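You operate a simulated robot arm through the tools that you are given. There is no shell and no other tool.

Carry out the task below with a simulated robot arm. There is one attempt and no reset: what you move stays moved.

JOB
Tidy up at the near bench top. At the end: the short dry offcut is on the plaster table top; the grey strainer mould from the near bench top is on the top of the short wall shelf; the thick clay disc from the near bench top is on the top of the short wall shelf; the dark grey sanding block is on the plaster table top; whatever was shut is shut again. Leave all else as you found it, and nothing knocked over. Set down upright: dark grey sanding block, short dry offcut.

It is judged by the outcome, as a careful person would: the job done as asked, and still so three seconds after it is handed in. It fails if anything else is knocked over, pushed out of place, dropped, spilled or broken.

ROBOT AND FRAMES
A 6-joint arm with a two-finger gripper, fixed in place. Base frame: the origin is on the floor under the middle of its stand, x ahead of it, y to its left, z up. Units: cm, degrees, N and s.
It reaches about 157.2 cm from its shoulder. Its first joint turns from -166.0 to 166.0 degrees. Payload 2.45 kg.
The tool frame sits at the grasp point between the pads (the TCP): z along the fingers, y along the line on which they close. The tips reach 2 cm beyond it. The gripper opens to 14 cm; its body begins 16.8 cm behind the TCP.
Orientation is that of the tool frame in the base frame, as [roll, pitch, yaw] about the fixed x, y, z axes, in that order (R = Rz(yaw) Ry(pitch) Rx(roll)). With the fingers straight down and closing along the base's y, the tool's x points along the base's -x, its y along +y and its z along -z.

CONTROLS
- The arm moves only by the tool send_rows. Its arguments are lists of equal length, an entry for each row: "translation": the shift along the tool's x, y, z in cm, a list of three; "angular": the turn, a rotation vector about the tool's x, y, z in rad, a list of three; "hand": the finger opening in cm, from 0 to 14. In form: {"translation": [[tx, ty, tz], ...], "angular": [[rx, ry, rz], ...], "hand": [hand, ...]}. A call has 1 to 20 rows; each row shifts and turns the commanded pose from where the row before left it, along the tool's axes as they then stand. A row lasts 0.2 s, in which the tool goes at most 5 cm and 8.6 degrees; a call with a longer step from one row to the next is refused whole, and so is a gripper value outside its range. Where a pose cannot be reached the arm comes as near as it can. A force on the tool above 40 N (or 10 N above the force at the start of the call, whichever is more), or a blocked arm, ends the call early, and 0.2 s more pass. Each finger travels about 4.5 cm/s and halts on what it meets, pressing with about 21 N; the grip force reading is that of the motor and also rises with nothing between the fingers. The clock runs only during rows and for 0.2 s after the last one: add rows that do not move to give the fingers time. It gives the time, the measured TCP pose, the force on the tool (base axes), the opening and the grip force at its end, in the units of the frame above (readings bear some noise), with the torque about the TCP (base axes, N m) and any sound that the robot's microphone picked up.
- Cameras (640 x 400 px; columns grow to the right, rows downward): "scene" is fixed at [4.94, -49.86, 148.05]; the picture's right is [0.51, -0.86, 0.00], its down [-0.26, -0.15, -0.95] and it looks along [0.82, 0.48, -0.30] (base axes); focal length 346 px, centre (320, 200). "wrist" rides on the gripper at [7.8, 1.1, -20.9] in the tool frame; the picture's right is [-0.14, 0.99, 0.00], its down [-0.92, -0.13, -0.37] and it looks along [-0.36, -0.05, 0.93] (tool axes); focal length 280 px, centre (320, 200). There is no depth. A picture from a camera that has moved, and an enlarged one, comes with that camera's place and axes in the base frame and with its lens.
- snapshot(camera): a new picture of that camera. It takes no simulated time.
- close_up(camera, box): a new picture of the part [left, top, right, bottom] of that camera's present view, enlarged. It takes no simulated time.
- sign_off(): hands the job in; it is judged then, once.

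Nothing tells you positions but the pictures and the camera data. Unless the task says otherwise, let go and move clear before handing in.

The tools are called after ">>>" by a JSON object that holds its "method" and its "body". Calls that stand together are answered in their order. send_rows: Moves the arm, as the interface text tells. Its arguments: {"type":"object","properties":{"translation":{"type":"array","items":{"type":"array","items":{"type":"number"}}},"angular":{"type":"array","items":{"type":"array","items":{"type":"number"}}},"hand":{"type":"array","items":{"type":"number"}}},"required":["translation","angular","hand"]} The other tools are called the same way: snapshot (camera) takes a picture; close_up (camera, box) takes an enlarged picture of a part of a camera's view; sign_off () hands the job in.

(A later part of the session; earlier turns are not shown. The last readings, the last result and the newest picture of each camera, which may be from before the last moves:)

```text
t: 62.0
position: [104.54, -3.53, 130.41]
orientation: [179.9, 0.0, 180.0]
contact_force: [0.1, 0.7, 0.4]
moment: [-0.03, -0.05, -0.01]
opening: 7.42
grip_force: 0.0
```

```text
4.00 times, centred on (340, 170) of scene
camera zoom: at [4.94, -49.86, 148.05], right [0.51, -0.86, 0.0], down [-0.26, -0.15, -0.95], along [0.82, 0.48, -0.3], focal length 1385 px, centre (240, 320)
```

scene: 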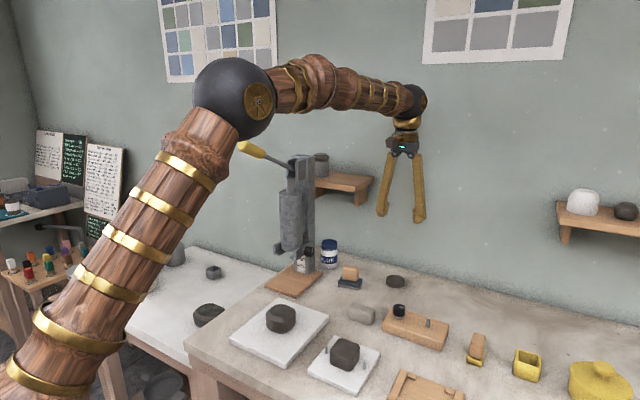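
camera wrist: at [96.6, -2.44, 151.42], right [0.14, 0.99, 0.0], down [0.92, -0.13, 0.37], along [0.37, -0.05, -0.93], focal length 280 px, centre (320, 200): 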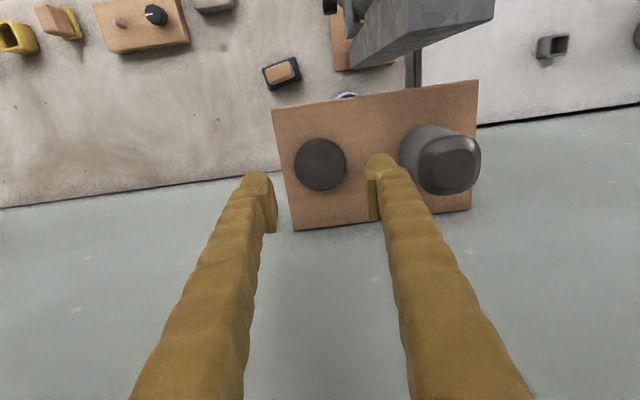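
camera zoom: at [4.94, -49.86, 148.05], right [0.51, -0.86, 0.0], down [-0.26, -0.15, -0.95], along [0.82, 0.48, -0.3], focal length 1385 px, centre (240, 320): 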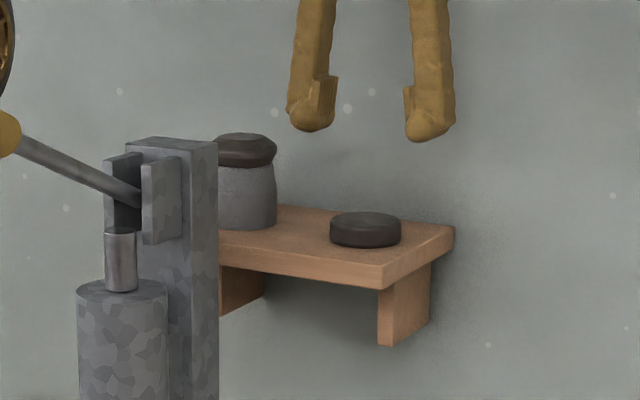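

Both items are on the shelf. Next I look closely at the sanding block to plan its grasp.

>>> {"method": "close_up", "body": {"camera": "wrist", "box": [230, 40, 330, 110]}}

>>> {"method": "close_up", "body": {"camera": "scene", "box": [325, 255, 375, 295]}}

```text
5.71 times, centred on (280, 75) of wrist
camera zoom: at [96.6, -2.44, 151.42], right [0.14, 0.99, 0.0], down [0.92, -0.13, 0.37], along [0.37, -0.05, -0.93], focal length 1602 px, centre (549, 914)
```

zoom: 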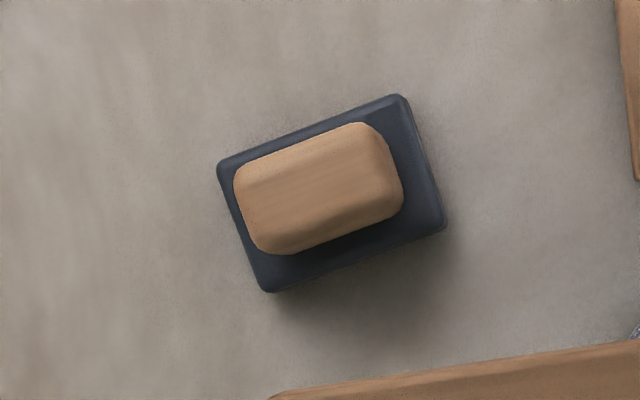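

```text
10.00 times, centred on (350, 275) of scene
camera zoom: at [4.94, -49.86, 148.05], right [0.51, -0.86, 0.0], down [-0.26, -0.15, -0.95], along [0.82, 0.48, -0.3], focal length 3464 px, centre (20, -550)
```

zoom: 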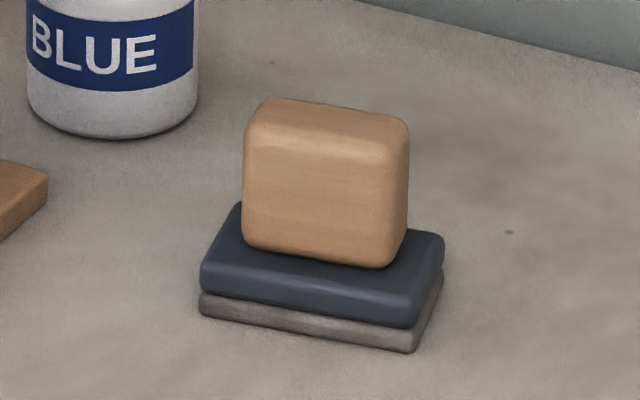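

The sanding block centre is about [92.85, -9.4] and it is turned about 11° counter-clockwise. I'm moving over it with the gripper yaw matched, keeping clear of the shelf edge and press.

>>> {"method": "send_rows", "body": {"translation": [[3, -1.5, 0], [3, -1.5, 0], [3, -1.5, 0], [2.7, -1.4, 0], [0, 0, 0], [0, 0, 0], [0, 0, 0], [0, 0, 4], [0, 0, 4], [0, 0, 4], [0, 0, 3], [0, 0, 0]], "angular": [[0, 0, 0], [0, 0, 0], [0, 0, 0], [0, 0, 0], [0, 0, -0.064], [0, 0, -0.064], [0, 0, -0.064], [0, 0, 0], [0, 0, 0], [0, 0, 0], [0, 0, 0], [0, 0, 0]], "hand": [7.4, 7.4, 7.4, 7.4, 7.4, 7.4, 7.4, 7.4, 7.4, 7.4, 7.4, 7.4]}}

>>> {"method": "snapshot", "body": {"camera": "scene"}}

>>> {"method": "snapshot", "body": {"camera": "wrist"}}

>>> {"method": "close_up", "body": {"camera": "wrist", "box": [240, 100, 400, 200]}}

```text
t: 64.6
position: [92.72, -9.37, 115.59]
orientation: [-179.9, -0.1, -169.1]
contact_force: [0.2, -0.2, -0.5]
moment: [0.04, -0.04, 0.01]
opening: 7.41
grip_force: 0.1
```

```text
taken
```

scene: 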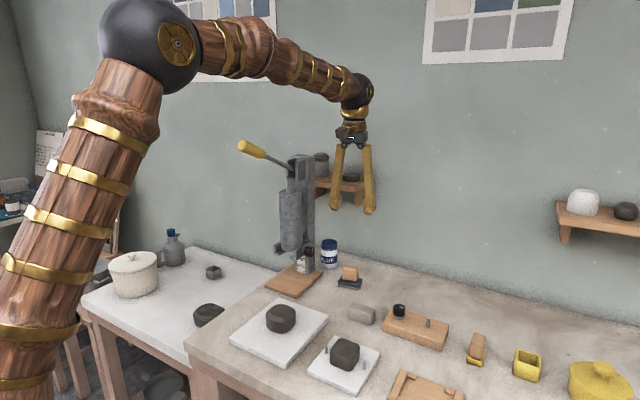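

```text
taken
camera wrist: at [84.79, -9.83, 136.51], right [-0.05, 1.0, 0.0], down [0.93, 0.05, 0.37], along [0.37, 0.02, -0.93], focal length 280 px, centre (320, 200)
```

wrist: 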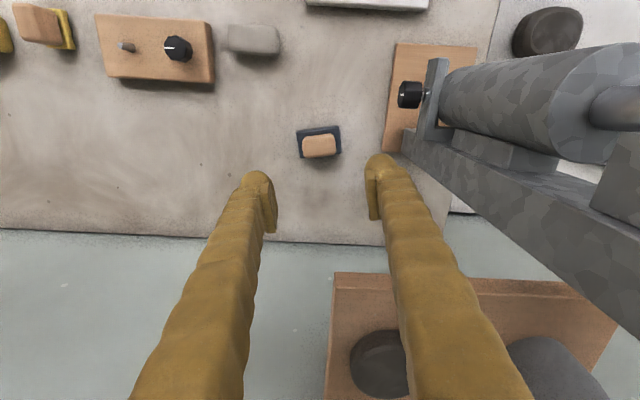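

```text
4.00 times, centred on (320, 150) of wrist
camera zoom: at [84.79, -9.83, 136.51], right [-0.05, 1.0, 0.0], down [0.93, 0.05, 0.37], along [0.37, 0.02, -0.93], focal length 1122 px, centre (320, 400)
```

zoom: 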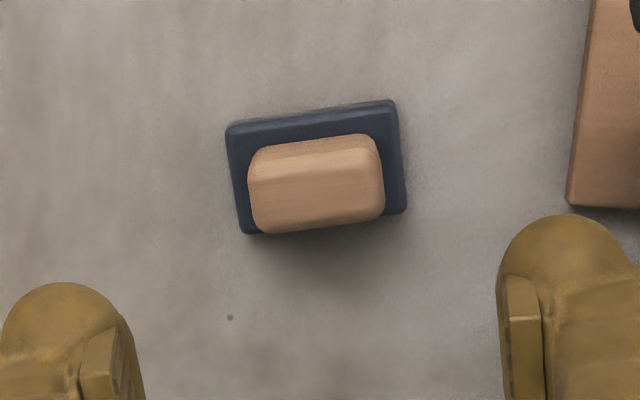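

Yaw aligned and centred. Descending toward the cork grip.

>>> {"method": "send_rows", "body": {"translation": [[-0.2, -0.1, 4], [0, 0, 4], [0, 0, 4], [0, 0, 4], [0, 0, 3], [0, 0, 1.5], [0, 0, 0]], "angular": [[0, 0, 0], [0, 0, 0], [0, 0, 0], [0, 0, 0], [0, 0, 0], [0, 0, 0], [0, 0, 0]], "hand": [7.4, 7.4, 7.4, 7.4, 7.4, 7.4, 7.4]}}

>>> {"method": "close_up", "body": {"camera": "scene", "box": [310, 230, 390, 300]}}

>>> {"method": "close_up", "body": {"camera": "wrist", "box": [200, 100, 440, 260]}}

>>> {"method": "snapshot", "body": {"camera": "scene"}}

```text
t: 66.2
position: [93.02, -9.41, 94.86]
orientation: [180.0, 0.0, -169.0]
contact_force: [0.2, 0.4, -0.8]
moment: [0.0, 0.02, 0.03]
opening: 7.41
grip_force: 0.0
```

```text
5.71 times, centred on (350, 265) of scene
camera zoom: at [4.94, -49.86, 148.05], right [0.51, -0.86, 0.0], down [-0.26, -0.15, -0.95], along [0.82, 0.48, -0.3], focal length 1979 px, centre (149, -171)
```

zoom: 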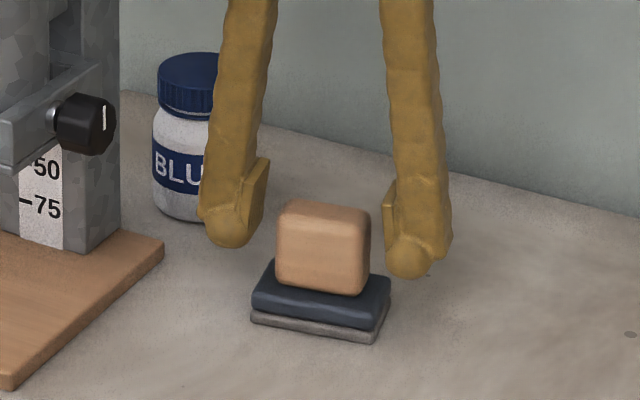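

```text
2.50 times, centred on (320, 180) of wrist
camera zoom: at [84.98, -9.95, 115.89], right [-0.05, 1.0, 0.0], down [0.93, 0.05, 0.37], along [0.37, 0.02, -0.93], focal length 701 px, centre (320, 250)
```

zoom: 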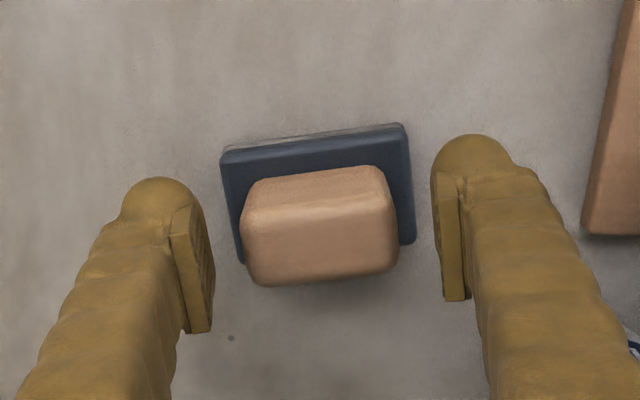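

```text
taken
```

scene: 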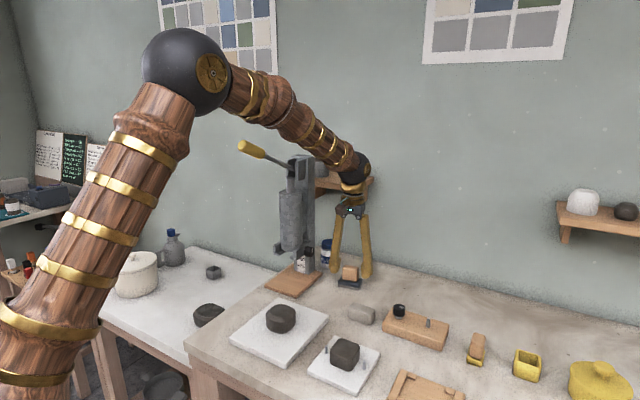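

>>> {"method": "send_rows", "body": {"translation": [[0, 0, 0.7], [0, 0, 0], [0, 0, 0], [0, 0, 0], [0, 0, 0], [0, 0, 0], [0, 0, 0]], "angular": [[0, 0, 0], [0, 0, 0], [0, 0, 0], [0, 0, 0], [0, 0, 0], [0, 0, 0], [0, 0, 0]], "hand": [7.4, 6.5, 5.5, 4.8, 4, 3.5, 3.5]}}

>>> {"method": "close_up", "body": {"camera": "scene", "box": [310, 230, 390, 300]}}

>>> {"method": "close_up", "body": {"camera": "wrist", "box": [200, 100, 440, 260]}}

```text
t: 67.8
position: [92.83, -9.48, 94.07]
orientation: [-179.9, 0.0, -169.1]
contact_force: [-0.1, -0.2, 0.0]
moment: [0.01, -0.02, 0.01]
opening: 4.93
grip_force: 20.9
```

```text
5.71 times, centred on (350, 265) of scene
camera zoom: at [4.94, -49.86, 148.05], right [0.51, -0.86, 0.0], down [-0.26, -0.15, -0.95], along [0.82, 0.48, -0.3], focal length 1979 px, centre (149, -171)
```

zoom: 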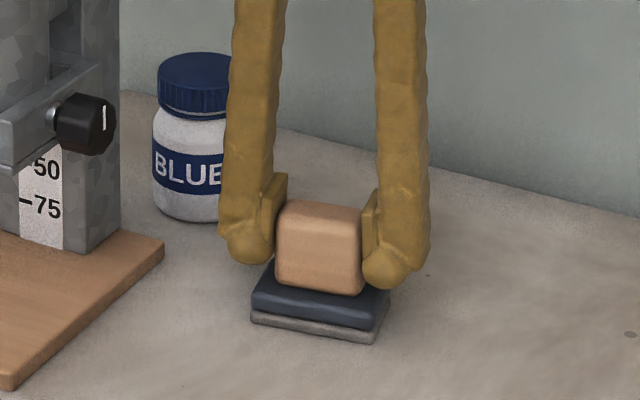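

```text
2.50 times, centred on (320, 180) of wrist
camera zoom: at [85.01, -9.93, 115.2], right [-0.05, 1.0, 0.0], down [0.93, 0.05, 0.37], along [0.37, 0.02, -0.93], focal length 701 px, centre (320, 250)
```

zoom: 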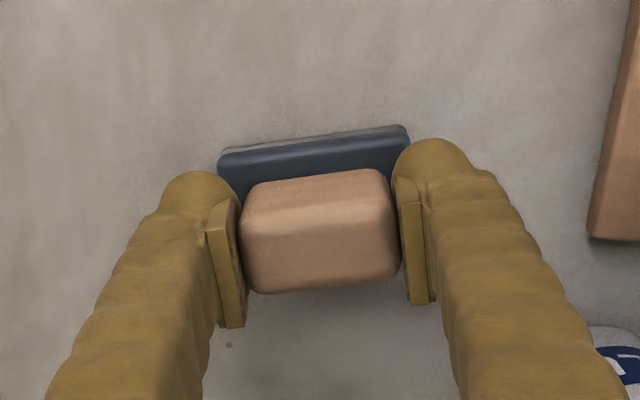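

Sanding block gripped by the cork. I'm lifting it clear, retreating in front of the press, and then heading to the plaster table.

>>> {"method": "send_rows", "body": {"translation": [[0, 0, -0.5], [0, 0, -1.5], [0, 0, -3], [0.95, -0.5, -3], [0.95, -0.5, -3], [0.95, -0.5, -3], [0.95, -0.5, -3], [0.95, -0.5, -3], [0.95, -0.5, -3], [0, 0, -3], [0, 0, -3], [0, 0, -3], [0, 0, -2], [0, 0, 0]], "angular": [[0, 0, 0], [0, 0, 0], [0, 0, 0], [0, 0, 0], [0, 0, 0], [0, 0, 0], [0, 0, 0], [0, 0, 0], [0, 0, 0], [0, 0, 0], [0, 0, 0], [0, 0, 0], [0, 0, 0], [0, 0, 0]], "hand": [3.5, 3.5, 3.5, 3.5, 3.5, 3.5, 3.5, 3.5, 3.5, 3.5, 3.5, 3.5, 3.5, 3.5]}}

>>> {"method": "snapshot", "body": {"camera": "scene"}}

>>> {"method": "snapshot", "body": {"camera": "wrist"}}

```text
t: 70.8
position: [87.88, -13.46, 128.32]
orientation: [-180.0, 0.0, -169.0]
contact_force: [0.0, -0.1, -1.0]
moment: [-0.01, 0.01, -0.03]
opening: 4.92
grip_force: 21.0
```

```text
taken
```

scene: 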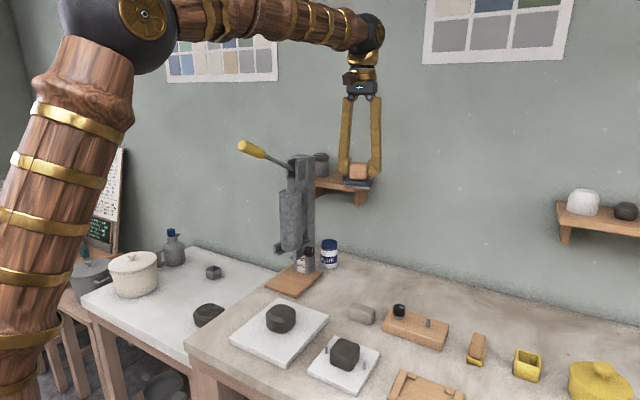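

```text
taken
camera wrist: at [79.93, -13.91, 149.27], right [-0.05, 1.0, 0.0], down [0.93, 0.05, 0.37], along [0.37, 0.02, -0.93], focal length 280 px, centre (320, 200)
```

wrist: 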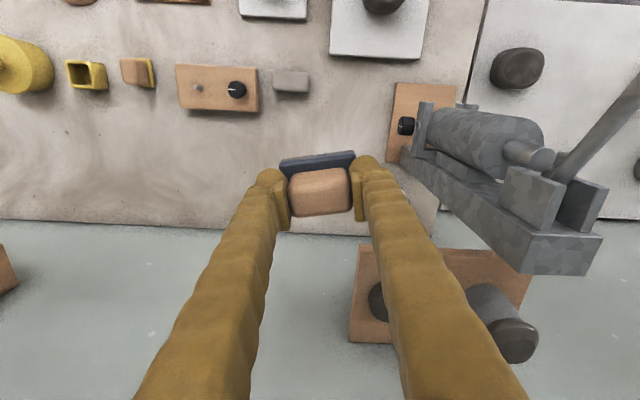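

>>> {"method": "send_rows", "body": {"translation": [[3.9, 0.75, 0], [3.9, 0.75, 0], [3.9, 0.75, 0], [3.9, 0.75, 0], [3.9, 0.75, 0], [3.9, 0.75, 0], [3.9, 0.75, 0], [3.9, 0.75, 0], [3.9, 0.75, 0], [3.9, 0.75, 0], [0, 0, 0]], "angular": [[0, 0, 0], [0, 0, 0], [0, 0, 0], [0, 0, 0], [0, 0, 0], [0, 0, 0], [0, 0, 0], [0, 0, 0], [0, 0, 0], [0, 0, 0], [0, 0, 0]], "hand": [3.5, 3.5, 3.5, 3.5, 3.5, 3.5, 3.5, 3.5, 3.5, 3.5, 3.5]}}

>>> {"method": "snapshot", "body": {"camera": "scene"}}

```text
t: 73.2
position: [48.02, -13.56, 128.1]
orientation: [180.0, -0.1, -169.0]
contact_force: [-0.1, -0.4, -1.2]
moment: [0.0, 0.01, -0.02]
opening: 4.93
grip_force: 20.9
```

```text
taken
```

scene: 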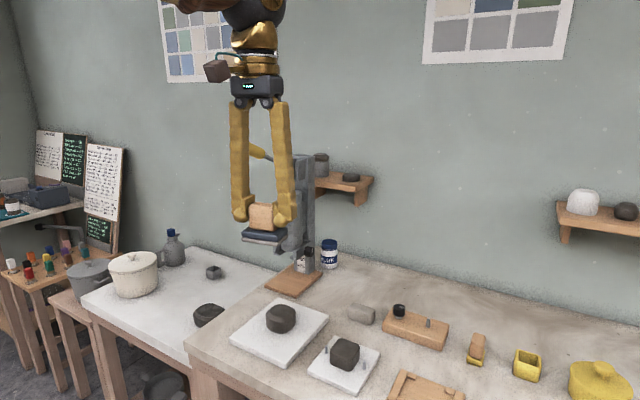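

>>> {"method": "send_rows", "body": {"translation": [[-0.8, 4.1, 0], [-0.8, 4.1, 0], [-0.8, 4.1, 0], [-0.8, 4.1, 0], [-0.8, 4.1, 0], [-0.8, 4.1, 0], [-0.8, 4.1, 0], [-0.8, 4.1, 0], [-0.8, 4.1, 0], [-0.8, 4.1, 0], [-0.8, 4.1, 0], [-0.8, 4.1, 0], [-0.8, 4.1, 0], [-0.8, 4.1, 0], [-0.8, 4.1, 0], [0, 0, 0]], "angular": [[0, 0, 0], [0, 0, 0], [0, 0, 0], [0, 0, 0], [0, 0, 0], [0, 0, 0], [0, 0, 0], [0, 0, 0], [0, 0, 0], [0, 0, 0], [0, 0, 0], [0, 0, 0], [0, 0, 0], [0, 0, 0], [0, 0, 0], [0, 0, 0]], "hand": [3.5, 3.5, 3.5, 3.5, 3.5, 3.5, 3.5, 3.5, 3.5, 3.5, 3.5, 3.5, 3.5, 3.5, 3.5, 3.5]}}

>>> {"method": "snapshot", "body": {"camera": "wrist"}}

>>> {"method": "snapshot", "body": {"camera": "scene"}}

```text
t: 76.6
position: [48.32, 49.13, 128.35]
orientation: [180.0, 0.0, -169.0]
contact_force: [0.5, 0.5, -0.6]
moment: [0.03, -0.01, 0.0]
opening: 4.91
grip_force: 21.4
```

```text
taken
camera wrist: at [40.2, 48.67, 149.32], right [-0.05, 1.0, 0.0], down [0.93, 0.05, 0.37], along [0.37, 0.02, -0.93], focal length 280 px, centre (320, 200)
```

wrist: 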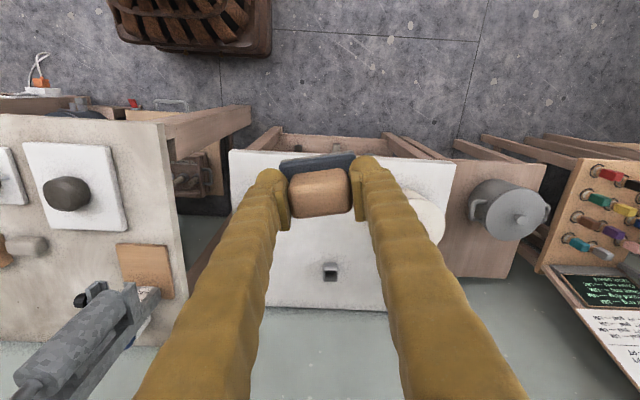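

```text
taken
```

scene: 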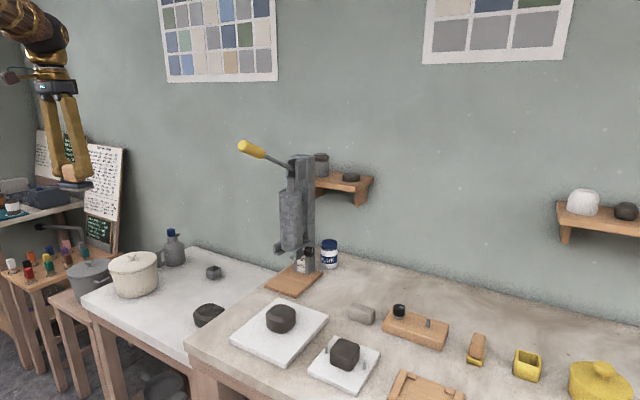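

I'm over the plaster table now. The free area is between the dark lump (y up to about 40) and the cream pot (y from about 63), so I aim to put the sanding block at about [70, 52].

>>> {"method": "send_rows", "body": {"translation": [[-3.64, -0.21, 0], [-3.64, -0.21, 0], [-3.64, -0.21, 0], [-3.64, -0.21, 0], [-3.64, -0.21, 0], [-3.64, -0.21, 0], [0, 0, 4], [0, 0, 4], [0, 0, 4], [0, 0, 4], [0, 0, 4], [0, 0, 0]], "angular": [[0, 0, 0], [0, 0, 0], [0, 0, 0], [0, 0, 0], [0, 0, 0], [0, 0, 0], [0, 0, 0], [0, 0, 0], [0, 0, 0], [0, 0, 0], [0, 0, 0], [0, 0, 0]], "hand": [3.5, 3.5, 3.5, 3.5, 3.5, 3.5, 3.5, 3.5, 3.5, 3.5, 3.5, 3.5]}}

>>> {"method": "snapshot", "body": {"camera": "wrist"}}

>>> {"method": "snapshot", "body": {"camera": "scene"}}

```text
t: 79.2
position: [69.93, 51.96, 108.12]
orientation: [180.0, 0.0, -169.0]
contact_force: [-0.3, 0.1, -0.8]
moment: [0.0, 0.0, -0.03]
opening: 4.88
grip_force: 21.0
```

```text
taken
camera wrist: at [61.97, 51.64, 129.17], right [-0.05, 1.0, 0.0], down [0.93, 0.05, 0.37], along [0.37, 0.02, -0.93], focal length 280 px, centre (320, 200)
```

wrist: 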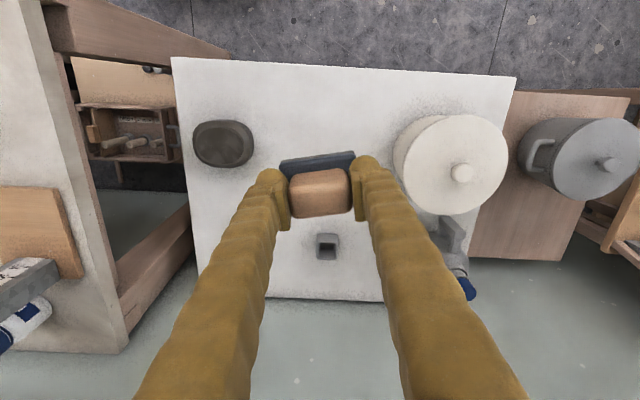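

```text
taken
```

scene: 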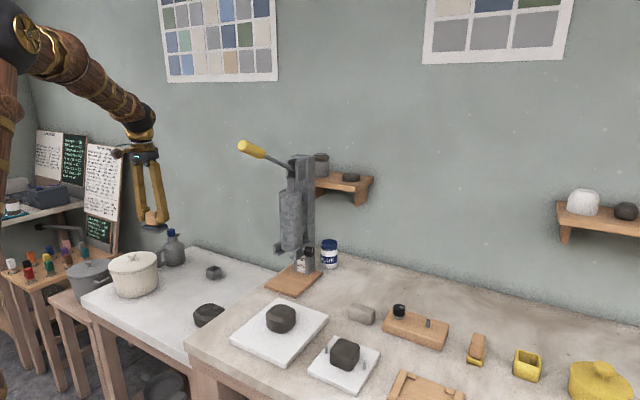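

>>> {"method": "send_rows", "body": {"translation": [[0, 0, 4], [0, 0, 4], [0, 0, 4], [0, 0, 4], [0, 0, 4], [0, 0, 3], [0, 0, 2], [0, 0, 1], [0, 0, 0]], "angular": [[0, 0, 0], [0, 0, 0], [0, 0, 0], [0, 0, 0], [0, 0, 0], [0, 0, 0], [0, 0, 0], [0, 0, 0], [0, 0, 0]], "hand": [3.5, 3.5, 3.5, 3.5, 3.5, 3.5, 3.5, 3.5, 3.5]}}

>>> {"method": "snapshot", "body": {"camera": "wrist"}}

>>> {"method": "close_up", "body": {"camera": "scene", "box": [80, 220, 240, 340]}}

```text
t: 81.2
position: [70.08, 51.96, 82.31]
orientation: [180.0, 0.0, -169.0]
contact_force: [-0.6, 0.0, -0.4]
moment: [-0.02, -0.02, 0.0]
opening: 4.91
grip_force: 20.8
```

```text
taken
camera wrist: at [62.02, 51.58, 103.23], right [-0.05, 1.0, 0.0], down [0.93, 0.05, 0.37], along [0.37, 0.02, -0.93], focal length 280 px, centre (320, 200)
```

wrist: 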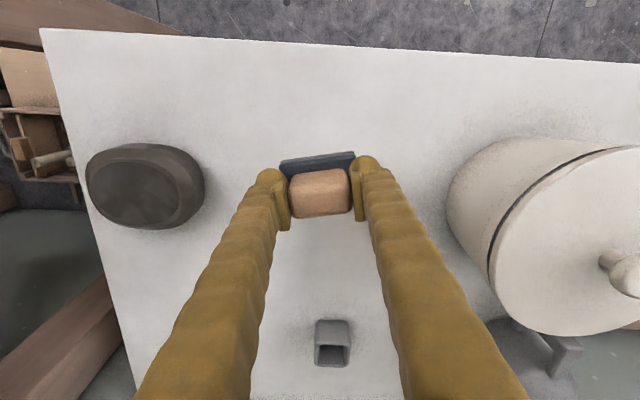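

```text
3.33 times, centred on (160, 280) of scene
camera zoom: at [4.94, -49.86, 148.05], right [0.51, -0.86, 0.0], down [-0.26, -0.15, -0.95], along [0.82, 0.48, -0.3], focal length 1154 px, centre (853, -67)
```

zoom: 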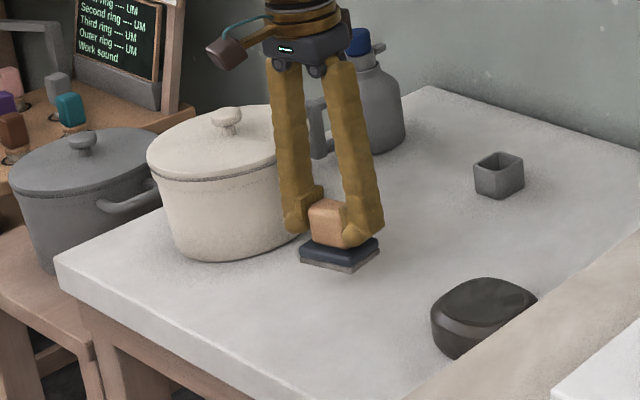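

>>> {"method": "send_rows", "body": {"translation": [[0, 0, 2], [0, 0, 1], [0, 0, 0.8], [0, 0, 0]], "angular": [[0, 0, 0], [0, 0, 0], [0, 0, 0], [0, 0, 0]], "hand": [3.5, 3.5, 3.5, 3.5]}}

>>> {"method": "close_up", "body": {"camera": "scene", "box": [130, 250, 210, 310]}}

```text
t: 82.2
position: [70.01, 51.98, 78.32]
orientation: [180.0, 0.0, -168.9]
contact_force: [0.6, 0.1, -1.4]
moment: [-0.02, 0.03, 0.01]
opening: 4.89
grip_force: 20.8
```

```text
6.67 times, centred on (170, 280) of scene
camera zoom: at [4.94, -49.86, 148.05], right [0.51, -0.86, 0.0], down [-0.26, -0.15, -0.95], along [0.82, 0.48, -0.3], focal length 2309 px, centre (1320, -333)
```

zoom: 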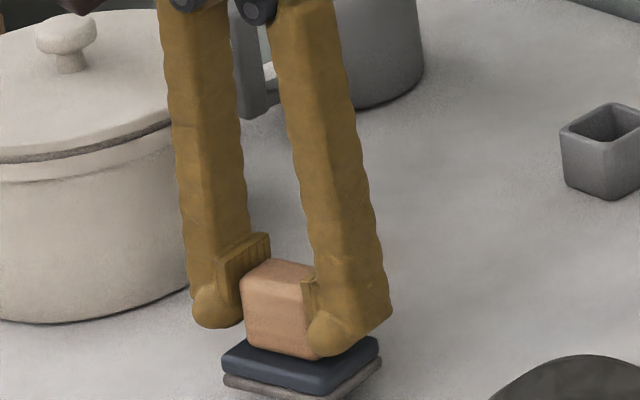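

>>> {"method": "send_rows", "body": {"translation": [[0, 0, 0.4], [0, 0, 0.4], [0, 0, 0]], "angular": [[0, 0, 0], [0, 0, 0], [0, 0, 0]], "hand": [3.5, 3.5, 3.5]}}

>>> {"method": "close_up", "body": {"camera": "scene", "box": [140, 270, 200, 315]}}

```text
t: 83.0
position: [69.96, 51.88, 77.55]
orientation: [-180.0, 0.0, -168.9]
contact_force: [-0.1, 0.0, -1.3]
moment: [0.02, 0.01, -0.02]
opening: 4.92
grip_force: 21.4
```

```text
8.89 times, centred on (170, 292) of scene
camera zoom: at [4.94, -49.86, 148.05], right [0.51, -0.86, 0.0], down [-0.26, -0.15, -0.95], along [0.82, 0.48, -0.3], focal length 3079 px, centre (1653, -622)
```

zoom: 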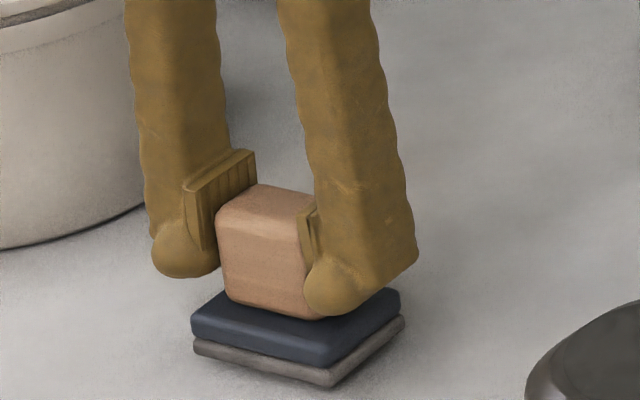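

>>> {"method": "send_rows", "body": {"translation": [[0, 0, 0.3], [0, 0, 0.2], [0, 0, 0]], "angular": [[0, 0, 0], [0, 0, 0], [0, 0, 0]], "hand": [3.5, 3.5, 3.5]}}

```text
t: 83.8
position: [69.92, 52.06, 77.18]
orientation: [-180.0, 0.0, -169.0]
contact_force: [-1.3, -0.7, 5.6]
moment: [-0.04, 0.06, 0.01]
opening: 4.92
grip_force: 20.7
```

Touchdown with light contact. Releasing and rising.

>>> {"method": "send_rows", "body": {"translation": [[0, 0, 0], [0, 0, 0], [0, 0, 0], [0, 0, 0], [0, 0, -1], [0, 0, -2], [0, 0, -4], [0, 0, -4], [0, 0, -4], [0, 0, -4]], "angular": [[0, 0, 0], [0, 0, 0], [0, 0, 0], [0, 0, 0], [0, 0, 0], [0, 0, 0], [0, 0, 0], [0, 0, 0], [0, 0, 0], [0, 0, 0]], "hand": [5, 6, 7, 7.5, 7.5, 7.5, 7.5, 7.5, 7.5, 7.5]}}

>>> {"method": "snapshot", "body": {"camera": "wrist"}}

>>> {"method": "close_up", "body": {"camera": "scene", "box": [80, 220, 240, 340]}}

```text
t: 86.0
position: [69.91, 52.14, 96.17]
orientation: [180.0, 0.0, -169.0]
contact_force: [-1.0, -0.2, -1.0]
moment: [0.02, 0.0, 0.0]
opening: 7.53
grip_force: 0.0
```

```text
taken
camera wrist: at [62.0, 51.68, 117.26], right [-0.05, 1.0, 0.0], down [0.93, 0.05, 0.37], along [0.37, 0.02, -0.93], focal length 280 px, centre (320, 200)
```

wrist: 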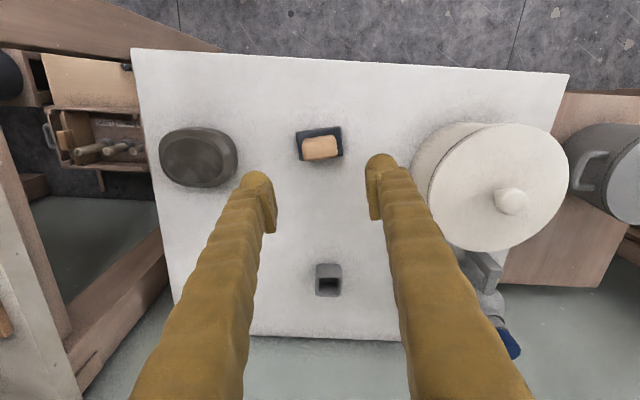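

```text
3.33 times, centred on (160, 280) of scene
camera zoom: at [4.94, -49.86, 148.05], right [0.51, -0.86, 0.0], down [-0.26, -0.15, -0.95], along [0.82, 0.48, -0.3], focal length 1154 px, centre (853, -67)
```

zoom: 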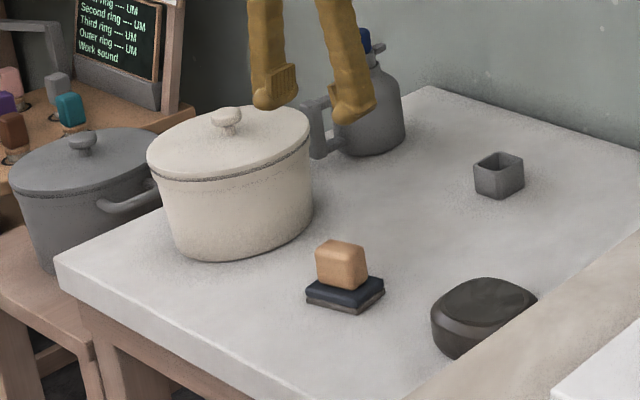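

The sanding block stands upright on the plaster table. I noticed a box with items below, beside the bench, so I'm taking a quick look for anything relevant.

>>> {"method": "close_up", "body": {"camera": "wrist", "box": [0, 30, 160, 200]}}

>>> {"method": "close_up", "body": {"camera": "scene", "box": [100, 320, 260, 400]}}

```text
2.35 times, centred on (80, 115) of wrist
camera zoom: at [62.0, 51.68, 117.26], right [-0.05, 1.0, 0.0], down [0.93, 0.05, 0.37], along [0.37, 0.02, -0.93], focal length 660 px, centre (885, 400)
```

zoom: 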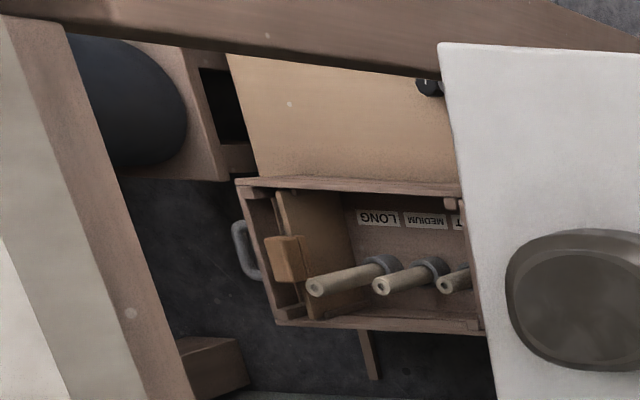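

```text
4.00 times, centred on (180, 360) of scene
camera zoom: at [4.94, -49.86, 148.05], right [0.51, -0.86, 0.0], down [-0.26, -0.15, -0.95], along [0.82, 0.48, -0.3], focal length 1385 px, centre (880, -440)
```

zoom: 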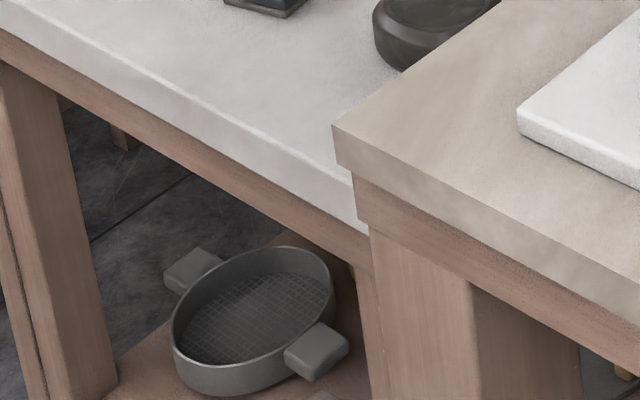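

Those are press dies and a sieve on lower shelves, not part of the job. I'm returning for the offcut: rising, retreating in front of the press, and turning the gripper so it closes along x.

>>> {"method": "send_rows", "body": {"translation": [[0, 0, -4], [0, 0, -4], [0, 0, -4], [0, 0, -4], [0, 0, -4], [0, 0, -4], [0, 0, -4], [0, 0, -4], [3.6, 0.7, 0], [3.6, 0.7, 0], [3.6, 0.7, 0], [3.6, 0.7, 0], [3.6, 0.7, 0], [3.6, 0.7, 0], [0, 0, 0]], "angular": [[0, 0, 0], [0, 0, 0], [0, 0, 0], [0, 0, 0], [0, 0, 0], [0, 0, 0], [0, 0, 0], [0, 0, 0], [0, 0, 0], [0, 0, 0], [0, 0, 0], [0, 0, 0], [0, 0, 0], [0, 0, 0], [0, 0, 0]], "hand": [7.5, 7.5, 7.5, 7.5, 7.5, 7.5, 7.5, 7.5, 7.5, 7.5, 7.5, 7.5, 7.5, 7.5, 7.5]}}

>>> {"method": "send_rows", "body": {"translation": [[0, 0, 0], [0, 0, 0], [0, 0, 0], [0, 0, 0], [0, 0, 0], [0, 0, 0], [0, 0, 0], [0, 0, 0], [0, 0, 0], [0, 0, 0], [0, 0, 0]], "angular": [[0, 0, -0.138], [0, 0, -0.138], [0, 0, -0.138], [0, 0, -0.138], [0, 0, -0.138], [0, 0, -0.138], [0, 0, -0.138], [0, 0, -0.138], [0, 0, -0.138], [0, 0, -0.138], [0, 0, 0]], "hand": [7.5, 7.5, 7.5, 7.5, 7.5, 7.5, 7.5, 7.5, 7.5, 7.5, 7.5]}}

```text
t: 89.2
position: [47.93, 52.05, 128.0]
orientation: [180.0, 0.0, -169.0]
contact_force: [0.1, -0.5, 0.5]
moment: [0.02, -0.01, -0.02]
opening: 7.51
grip_force: 0.0
```

```text
t: 91.6
position: [47.95, 51.99, 128.1]
orientation: [-179.9, 0.0, -89.8]
contact_force: [-0.8, 0.8, -0.2]
moment: [-0.04, 0.0, 0.01]
opening: 7.49
grip_force: 0.0
```

>>> {"method": "send_rows", "body": {"translation": [[4.47, 0, 0], [4.47, 0, 0], [4.47, 0, 0], [4.47, 0, 0], [4.47, 0, 0], [4.47, 0, 0], [4.47, 0, 0], [4.47, 0, 0], [4.47, 0, 0], [4.47, 0, 0], [4.47, 0, 0], [4.47, 0, 0], [4.47, 0, 0], [4.47, 0, 0], [4.47, 0, 0], [4.47, 0, 0], [0, 0, 0]], "angular": [[0, 0, 0], [0, 0, 0], [0, 0, 0], [0, 0, 0], [0, 0, 0], [0, 0, 0], [0, 0, 0], [0, 0, 0], [0, 0, 0], [0, 0, 0], [0, 0, 0], [0, 0, 0], [0, 0, 0], [0, 0, 0], [0, 0, 0], [0, 0, 0], [0, 0, 0]], "hand": [7.5, 7.5, 7.5, 7.5, 7.5, 7.5, 7.5, 7.5, 7.5, 7.5, 7.5, 7.5, 7.5, 7.5, 7.5, 7.5, 7.5]}}

>>> {"method": "send_rows", "body": {"translation": [[0, -4, 0], [0, -4, 0], [0, -4, 0], [0, -4, 0], [0, -4, 0], [0, -4, 0], [0, -4, 0], [0, -2.8, 2], [0, 0, 4], [0, 0, 4], [0, 0, 4], [0, 0, 0]], "angular": [[0, 0, 0], [0, 0, 0], [0, 0, 0], [0, 0, 0], [0, 0, 0], [0, 0, 0], [0, 0, 0], [0, 0, 0], [0, 0, 0], [0, 0, 0], [0, 0, 0], [0, 0, 0]], "hand": [7.5, 7.5, 7.5, 7.5, 7.5, 7.5, 7.5, 7.5, 7.5, 7.5, 7.5, 7.5]}}

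>>> {"method": "snapshot", "body": {"camera": "wrist"}}

>>> {"method": "snapshot", "body": {"camera": "scene"}}

>>> {"method": "close_up", "body": {"camera": "wrist", "box": [240, 100, 400, 200]}}

```text
t: 95.2
position: [48.11, -19.58, 128.06]
orientation: [-180.0, -0.1, -89.8]
contact_force: [-0.1, -0.9, 0.4]
moment: [0.02, 0.01, 0.01]
opening: 7.51
grip_force: 0.2
```

```text
t: 97.8
position: [79.11, -19.44, 114.05]
orientation: [-179.9, -0.1, -90.0]
contact_force: [-0.5, 0.7, -0.4]
moment: [0.02, 0.0, 0.01]
opening: 7.5
grip_force: 0.2
```

```text
taken
camera wrist: at [77.87, -27.19, 135.23], right [-0.99, 0.14, 0.0], down [0.13, 0.92, 0.37], along [0.05, 0.37, -0.93], focal length 280 px, centre (320, 200)
```

wrist: 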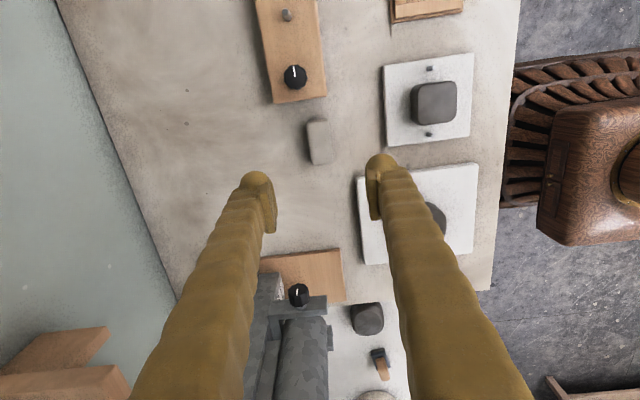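

```text
taken
```

scene: 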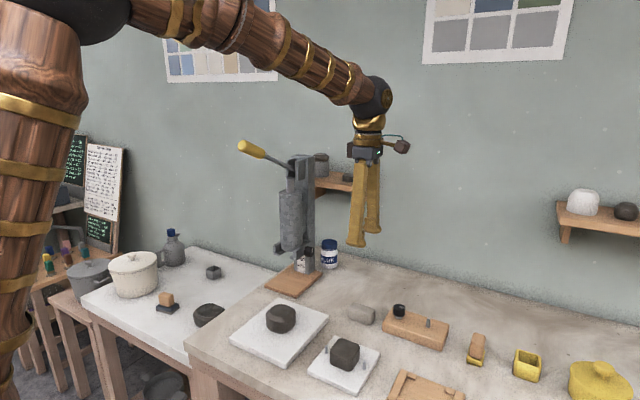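

```text
4.00 times, centred on (320, 150) of wrist
camera zoom: at [77.87, -27.19, 135.23], right [-0.99, 0.14, 0.0], down [0.13, 0.92, 0.37], along [0.05, 0.37, -0.93], focal length 1122 px, centre (320, 400)
```

zoom: 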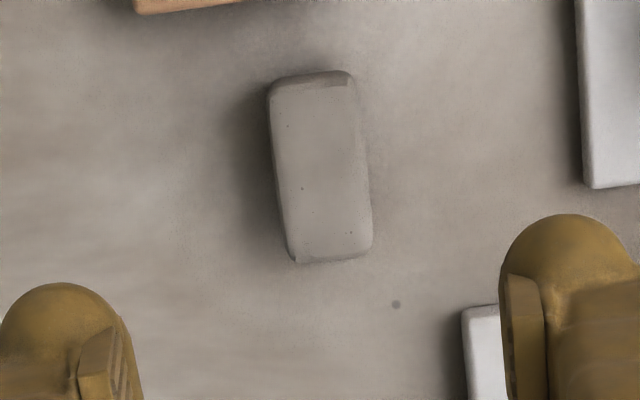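

The offcut is centred and aligned. Descending with the fingers on its long sides.

>>> {"method": "send_rows", "body": {"translation": [[0.3, 0, 4], [0, 0, 4], [0, 0, 4], [0, 0, 4], [0, 0, 3.5], [0, 0, 2], [0, 0, 0]], "angular": [[0, 0, 0], [0, 0, 0], [0, 0, 0], [0, 0, 0], [0, 0, 0], [0, 0, 0], [0, 0, 0]], "hand": [7, 6.5, 6.5, 6.5, 6.5, 6.5, 6.5]}}

>>> {"method": "close_up", "body": {"camera": "scene", "box": [310, 260, 410, 340]}}

>>> {"method": "close_up", "body": {"camera": "wrist", "box": [200, 100, 440, 260]}}

```text
t: 99.4
position: [78.81, -19.8, 92.58]
orientation: [-180.0, 0.0, -89.9]
contact_force: [0.4, 0.2, 0.0]
moment: [0.02, -0.01, 0.03]
opening: 6.49
grip_force: 0.0
```

```text
5.00 times, centred on (360, 300) of scene
camera zoom: at [4.94, -49.86, 148.05], right [0.51, -0.86, 0.0], down [-0.26, -0.15, -0.95], along [0.82, 0.48, -0.3], focal length 1732 px, centre (120, -300)
```

zoom: 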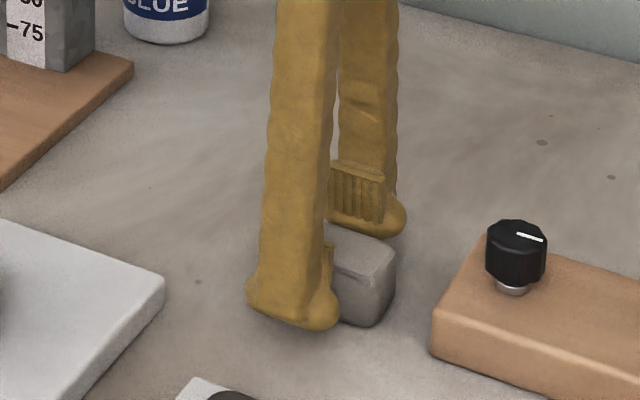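

```text
2.50 times, centred on (320, 180) of wrist
camera zoom: at [77.64, -27.47, 113.61], right [-0.99, 0.14, 0.0], down [0.13, 0.92, 0.37], along [0.05, 0.37, -0.93], focal length 701 px, centre (320, 250)
```

zoom: 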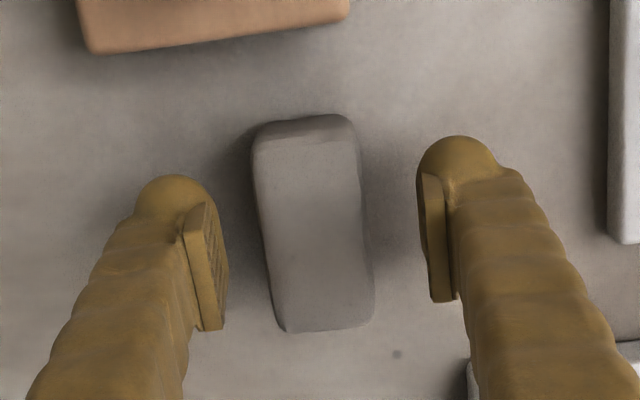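

>>> {"method": "send_rows", "body": {"translation": [[0, -0.15, 0.9], [0, 0, 0.6], [0, 0, 0], [0, 0, 0], [0, 0, 0], [0, 0, 0], [0, 0, 0], [0, 0, 0], [0, 0, 0]], "angular": [[0, 0, 0], [0, 0, 0], [0, 0, 0], [0, 0, 0], [0, 0, 0], [0, 0, 0], [0, 0, 0], [0, 0, 0], [0, 0, 0]], "hand": [6.5, 6.5, 6, 5, 4, 3, 2.2, 2, 2]}}

>>> {"method": "close_up", "body": {"camera": "scene", "box": [310, 260, 410, 340]}}

>>> {"method": "close_up", "body": {"camera": "wrist", "box": [200, 100, 440, 260]}}

```text
t: 101.4
position: [78.96, -19.71, 91.1]
orientation: [180.0, 0.0, -89.8]
contact_force: [-0.5, 0.2, 1.0]
moment: [0.01, 0.01, -0.02]
opening: 3.3
grip_force: 21.3
```

```text
5.00 times, centred on (360, 300) of scene
camera zoom: at [4.94, -49.86, 148.05], right [0.51, -0.86, 0.0], down [-0.26, -0.15, -0.95], along [0.82, 0.48, -0.3], focal length 1732 px, centre (120, -300)
```

zoom: 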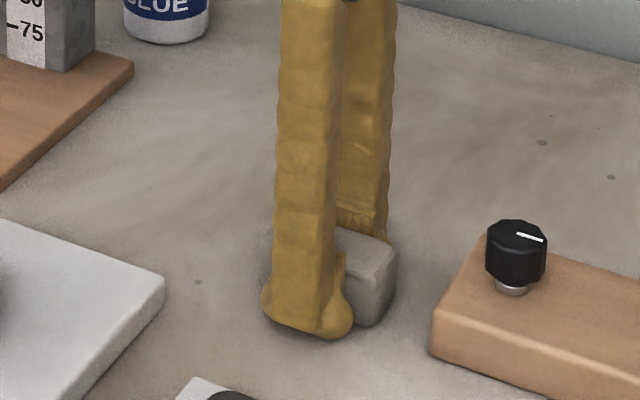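

```text
2.50 times, centred on (320, 180) of wrist
camera zoom: at [77.84, -27.52, 112.16], right [-0.99, 0.14, 0.0], down [0.13, 0.92, 0.37], along [0.05, 0.37, -0.93], focal length 701 px, centre (320, 250)
```

zoom: 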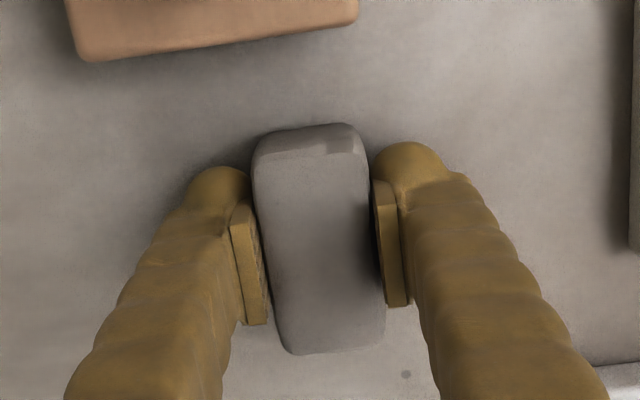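

>>> {"method": "send_rows", "body": {"translation": [[0, 0, -0.4], [0, 0, -1], [0, 0, -2], [0, 0, -3], [0, 0, -3], [0, 0, -3], [0, 0, 0]], "angular": [[0, 0, 0], [0, 0, 0], [0, 0, 0], [0, 0, 0], [0, 0, 0], [0, 0, 0], [0, 0, 0]], "hand": [2, 2, 2, 2, 2, 2, 2]}}

>>> {"method": "close_up", "body": {"camera": "scene", "box": [300, 200, 420, 340]}}

>>> {"method": "close_up", "body": {"camera": "wrist", "box": [200, 100, 440, 260]}}

```text
t: 103.0
position: [78.93, -19.57, 103.51]
orientation: [180.0, 0.0, -89.9]
contact_force: [-0.4, -0.4, -0.8]
moment: [0.01, 0.02, -0.01]
opening: 3.3
grip_force: 20.8
```

```text
2.86 times, centred on (360, 270) of scene
camera zoom: at [4.94, -49.86, 148.05], right [0.51, -0.86, 0.0], down [-0.26, -0.15, -0.95], along [0.82, 0.48, -0.3], focal length 990 px, centre (206, 0)
```

zoom: 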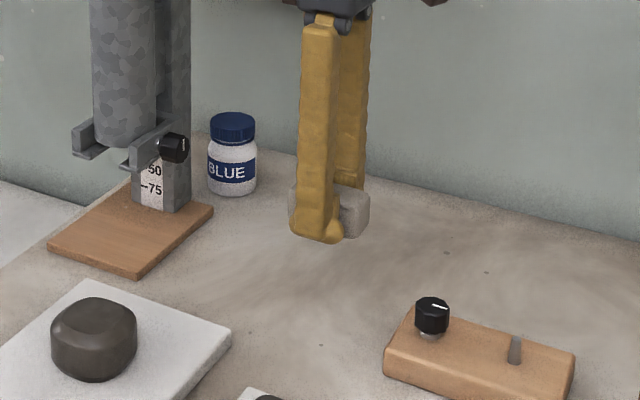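

```text
2.50 times, centred on (320, 180) of wrist
camera zoom: at [77.8, -27.48, 124.55], right [-0.99, 0.14, 0.0], down [0.13, 0.92, 0.37], along [0.05, 0.37, -0.93], focal length 701 px, centre (320, 250)
```

zoom: 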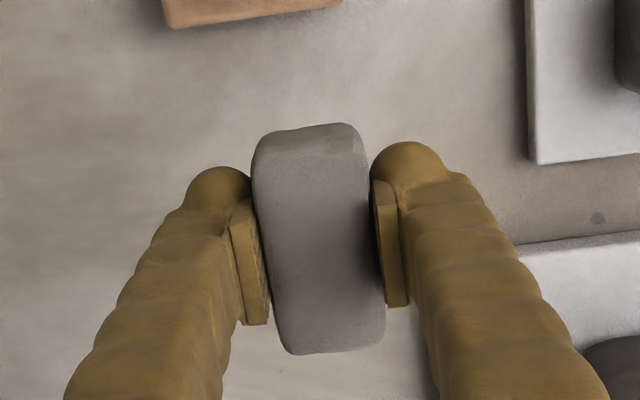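

The offcut is held level. I'm carrying it around the front of the press to the plaster table.

>>> {"method": "send_rows", "body": {"translation": [[0, 0, -4], [0, 0, -4], [0, 0, -4], [0, 0, -4], [0, 0, -4], [0, 0, -4], [0, 4, 0], [0, 4, 0], [0, 4, 0], [0, 4, 0], [0, 4, 0], [0, 4, 0], [0, 4, 0], [0, 3, 0], [0, 0, 0]], "angular": [[0, 0, 0], [0, 0, 0], [0, 0, 0], [0, 0, 0], [0, 0, 0], [0, 0, 0], [0, 0, 0], [0, 0, 0], [0, 0, 0], [0, 0, 0], [0, 0, 0], [0, 0, 0], [0, 0, 0], [0, 0, 0], [0, 0, 0]], "hand": [2, 2, 2, 2, 2, 2, 2, 2, 2, 2, 2, 2, 2, 2, 2]}}

>>> {"method": "send_rows", "body": {"translation": [[-4.37, 0, 0], [-4.37, 0, 0], [-4.37, 0, 0], [-4.37, 0, 0], [-4.37, 0, 0], [-4.37, 0, 0], [-4.37, 0, 0], [-4.37, 0, 0], [-4.37, 0, 0], [-4.37, 0, 0], [-4.37, 0, 0], [-4.37, 0, 0], [-4.37, 0, 0], [-4.37, 0, 0], [-4.37, 0, 0], [0, 0, 0]], "angular": [[0, 0, 0], [0, 0, 0], [0, 0, 0], [0, 0, 0], [0, 0, 0], [0, 0, 0], [0, 0, 0], [0, 0, 0], [0, 0, 0], [0, 0, 0], [0, 0, 0], [0, 0, 0], [0, 0, 0], [0, 0, 0], [0, 0, 0], [0, 0, 0]], "hand": [2, 2, 2, 2, 2, 2, 2, 2, 2, 2, 2, 2, 2, 2, 2, 2]}}

>>> {"method": "send_rows", "body": {"translation": [[0, -4, 0], [0, -4, 0], [0, -4, 0], [0, -4, 0], [0, -4, 0], [0, -4, 0], [0, -4, 0], [0, -4, 0], [0, -4, 0], [0, 0, 4], [0, 0, 4], [0, 0, 4], [0, 0, 4], [0, 0, 0]], "angular": [[0, 0, 0], [0, 0, 0], [0, 0, 0], [0, 0, 0], [0, 0, 0], [0, 0, 0], [0, 0, 0], [0, 0, 0], [0, 0, 0], [0, 0, 0], [0, 0, 0], [0, 0, 0], [0, 0, 0], [0, 0, 0]], "hand": [2, 2, 2, 2, 2, 2, 2, 2, 2, 2, 2, 2, 2, 2]}}

>>> {"method": "snapshot", "body": {"camera": "wrist"}}

>>> {"method": "snapshot", "body": {"camera": "scene"}}

```text
t: 106.2
position: [48.3, -19.96, 127.03]
orientation: [179.5, 0.2, -90.0]
contact_force: [-0.4, -0.2, -1.6]
moment: [0.03, -0.01, -0.04]
opening: 3.3
grip_force: 21.5
```

```text
t: 109.6
position: [47.9, 45.78, 127.62]
orientation: [179.9, -0.1, -90.0]
contact_force: [0.6, 0.6, -1.1]
moment: [0.01, 0.0, 0.02]
opening: 3.31
grip_force: 21.2
```

```text
t: 112.6
position: [83.92, 45.83, 111.57]
orientation: [179.9, 0.0, -89.9]
contact_force: [0.2, -0.5, -1.6]
moment: [0.0, 0.0, -0.03]
opening: 3.28
grip_force: 20.8
```

```text
taken
camera wrist: at [82.68, 37.92, 132.59], right [-0.99, 0.14, 0.0], down [0.13, 0.92, 0.37], along [0.05, 0.36, -0.93], focal length 280 px, centre (320, 200)
```

wrist: 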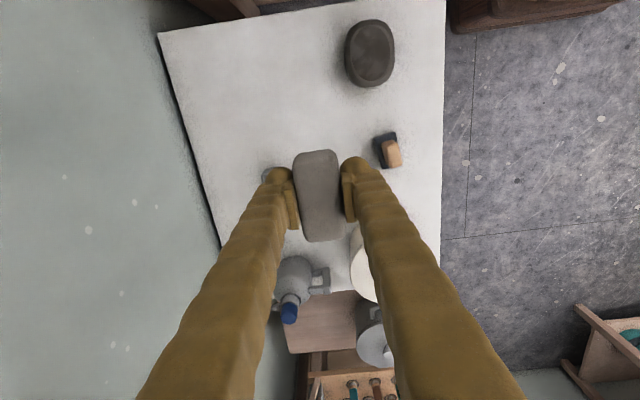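

```text
taken
```

scene: 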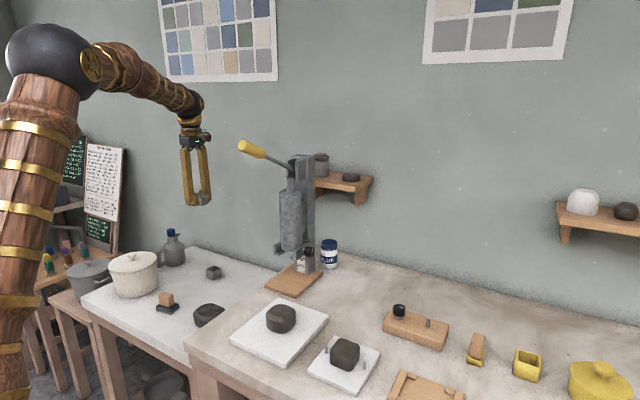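

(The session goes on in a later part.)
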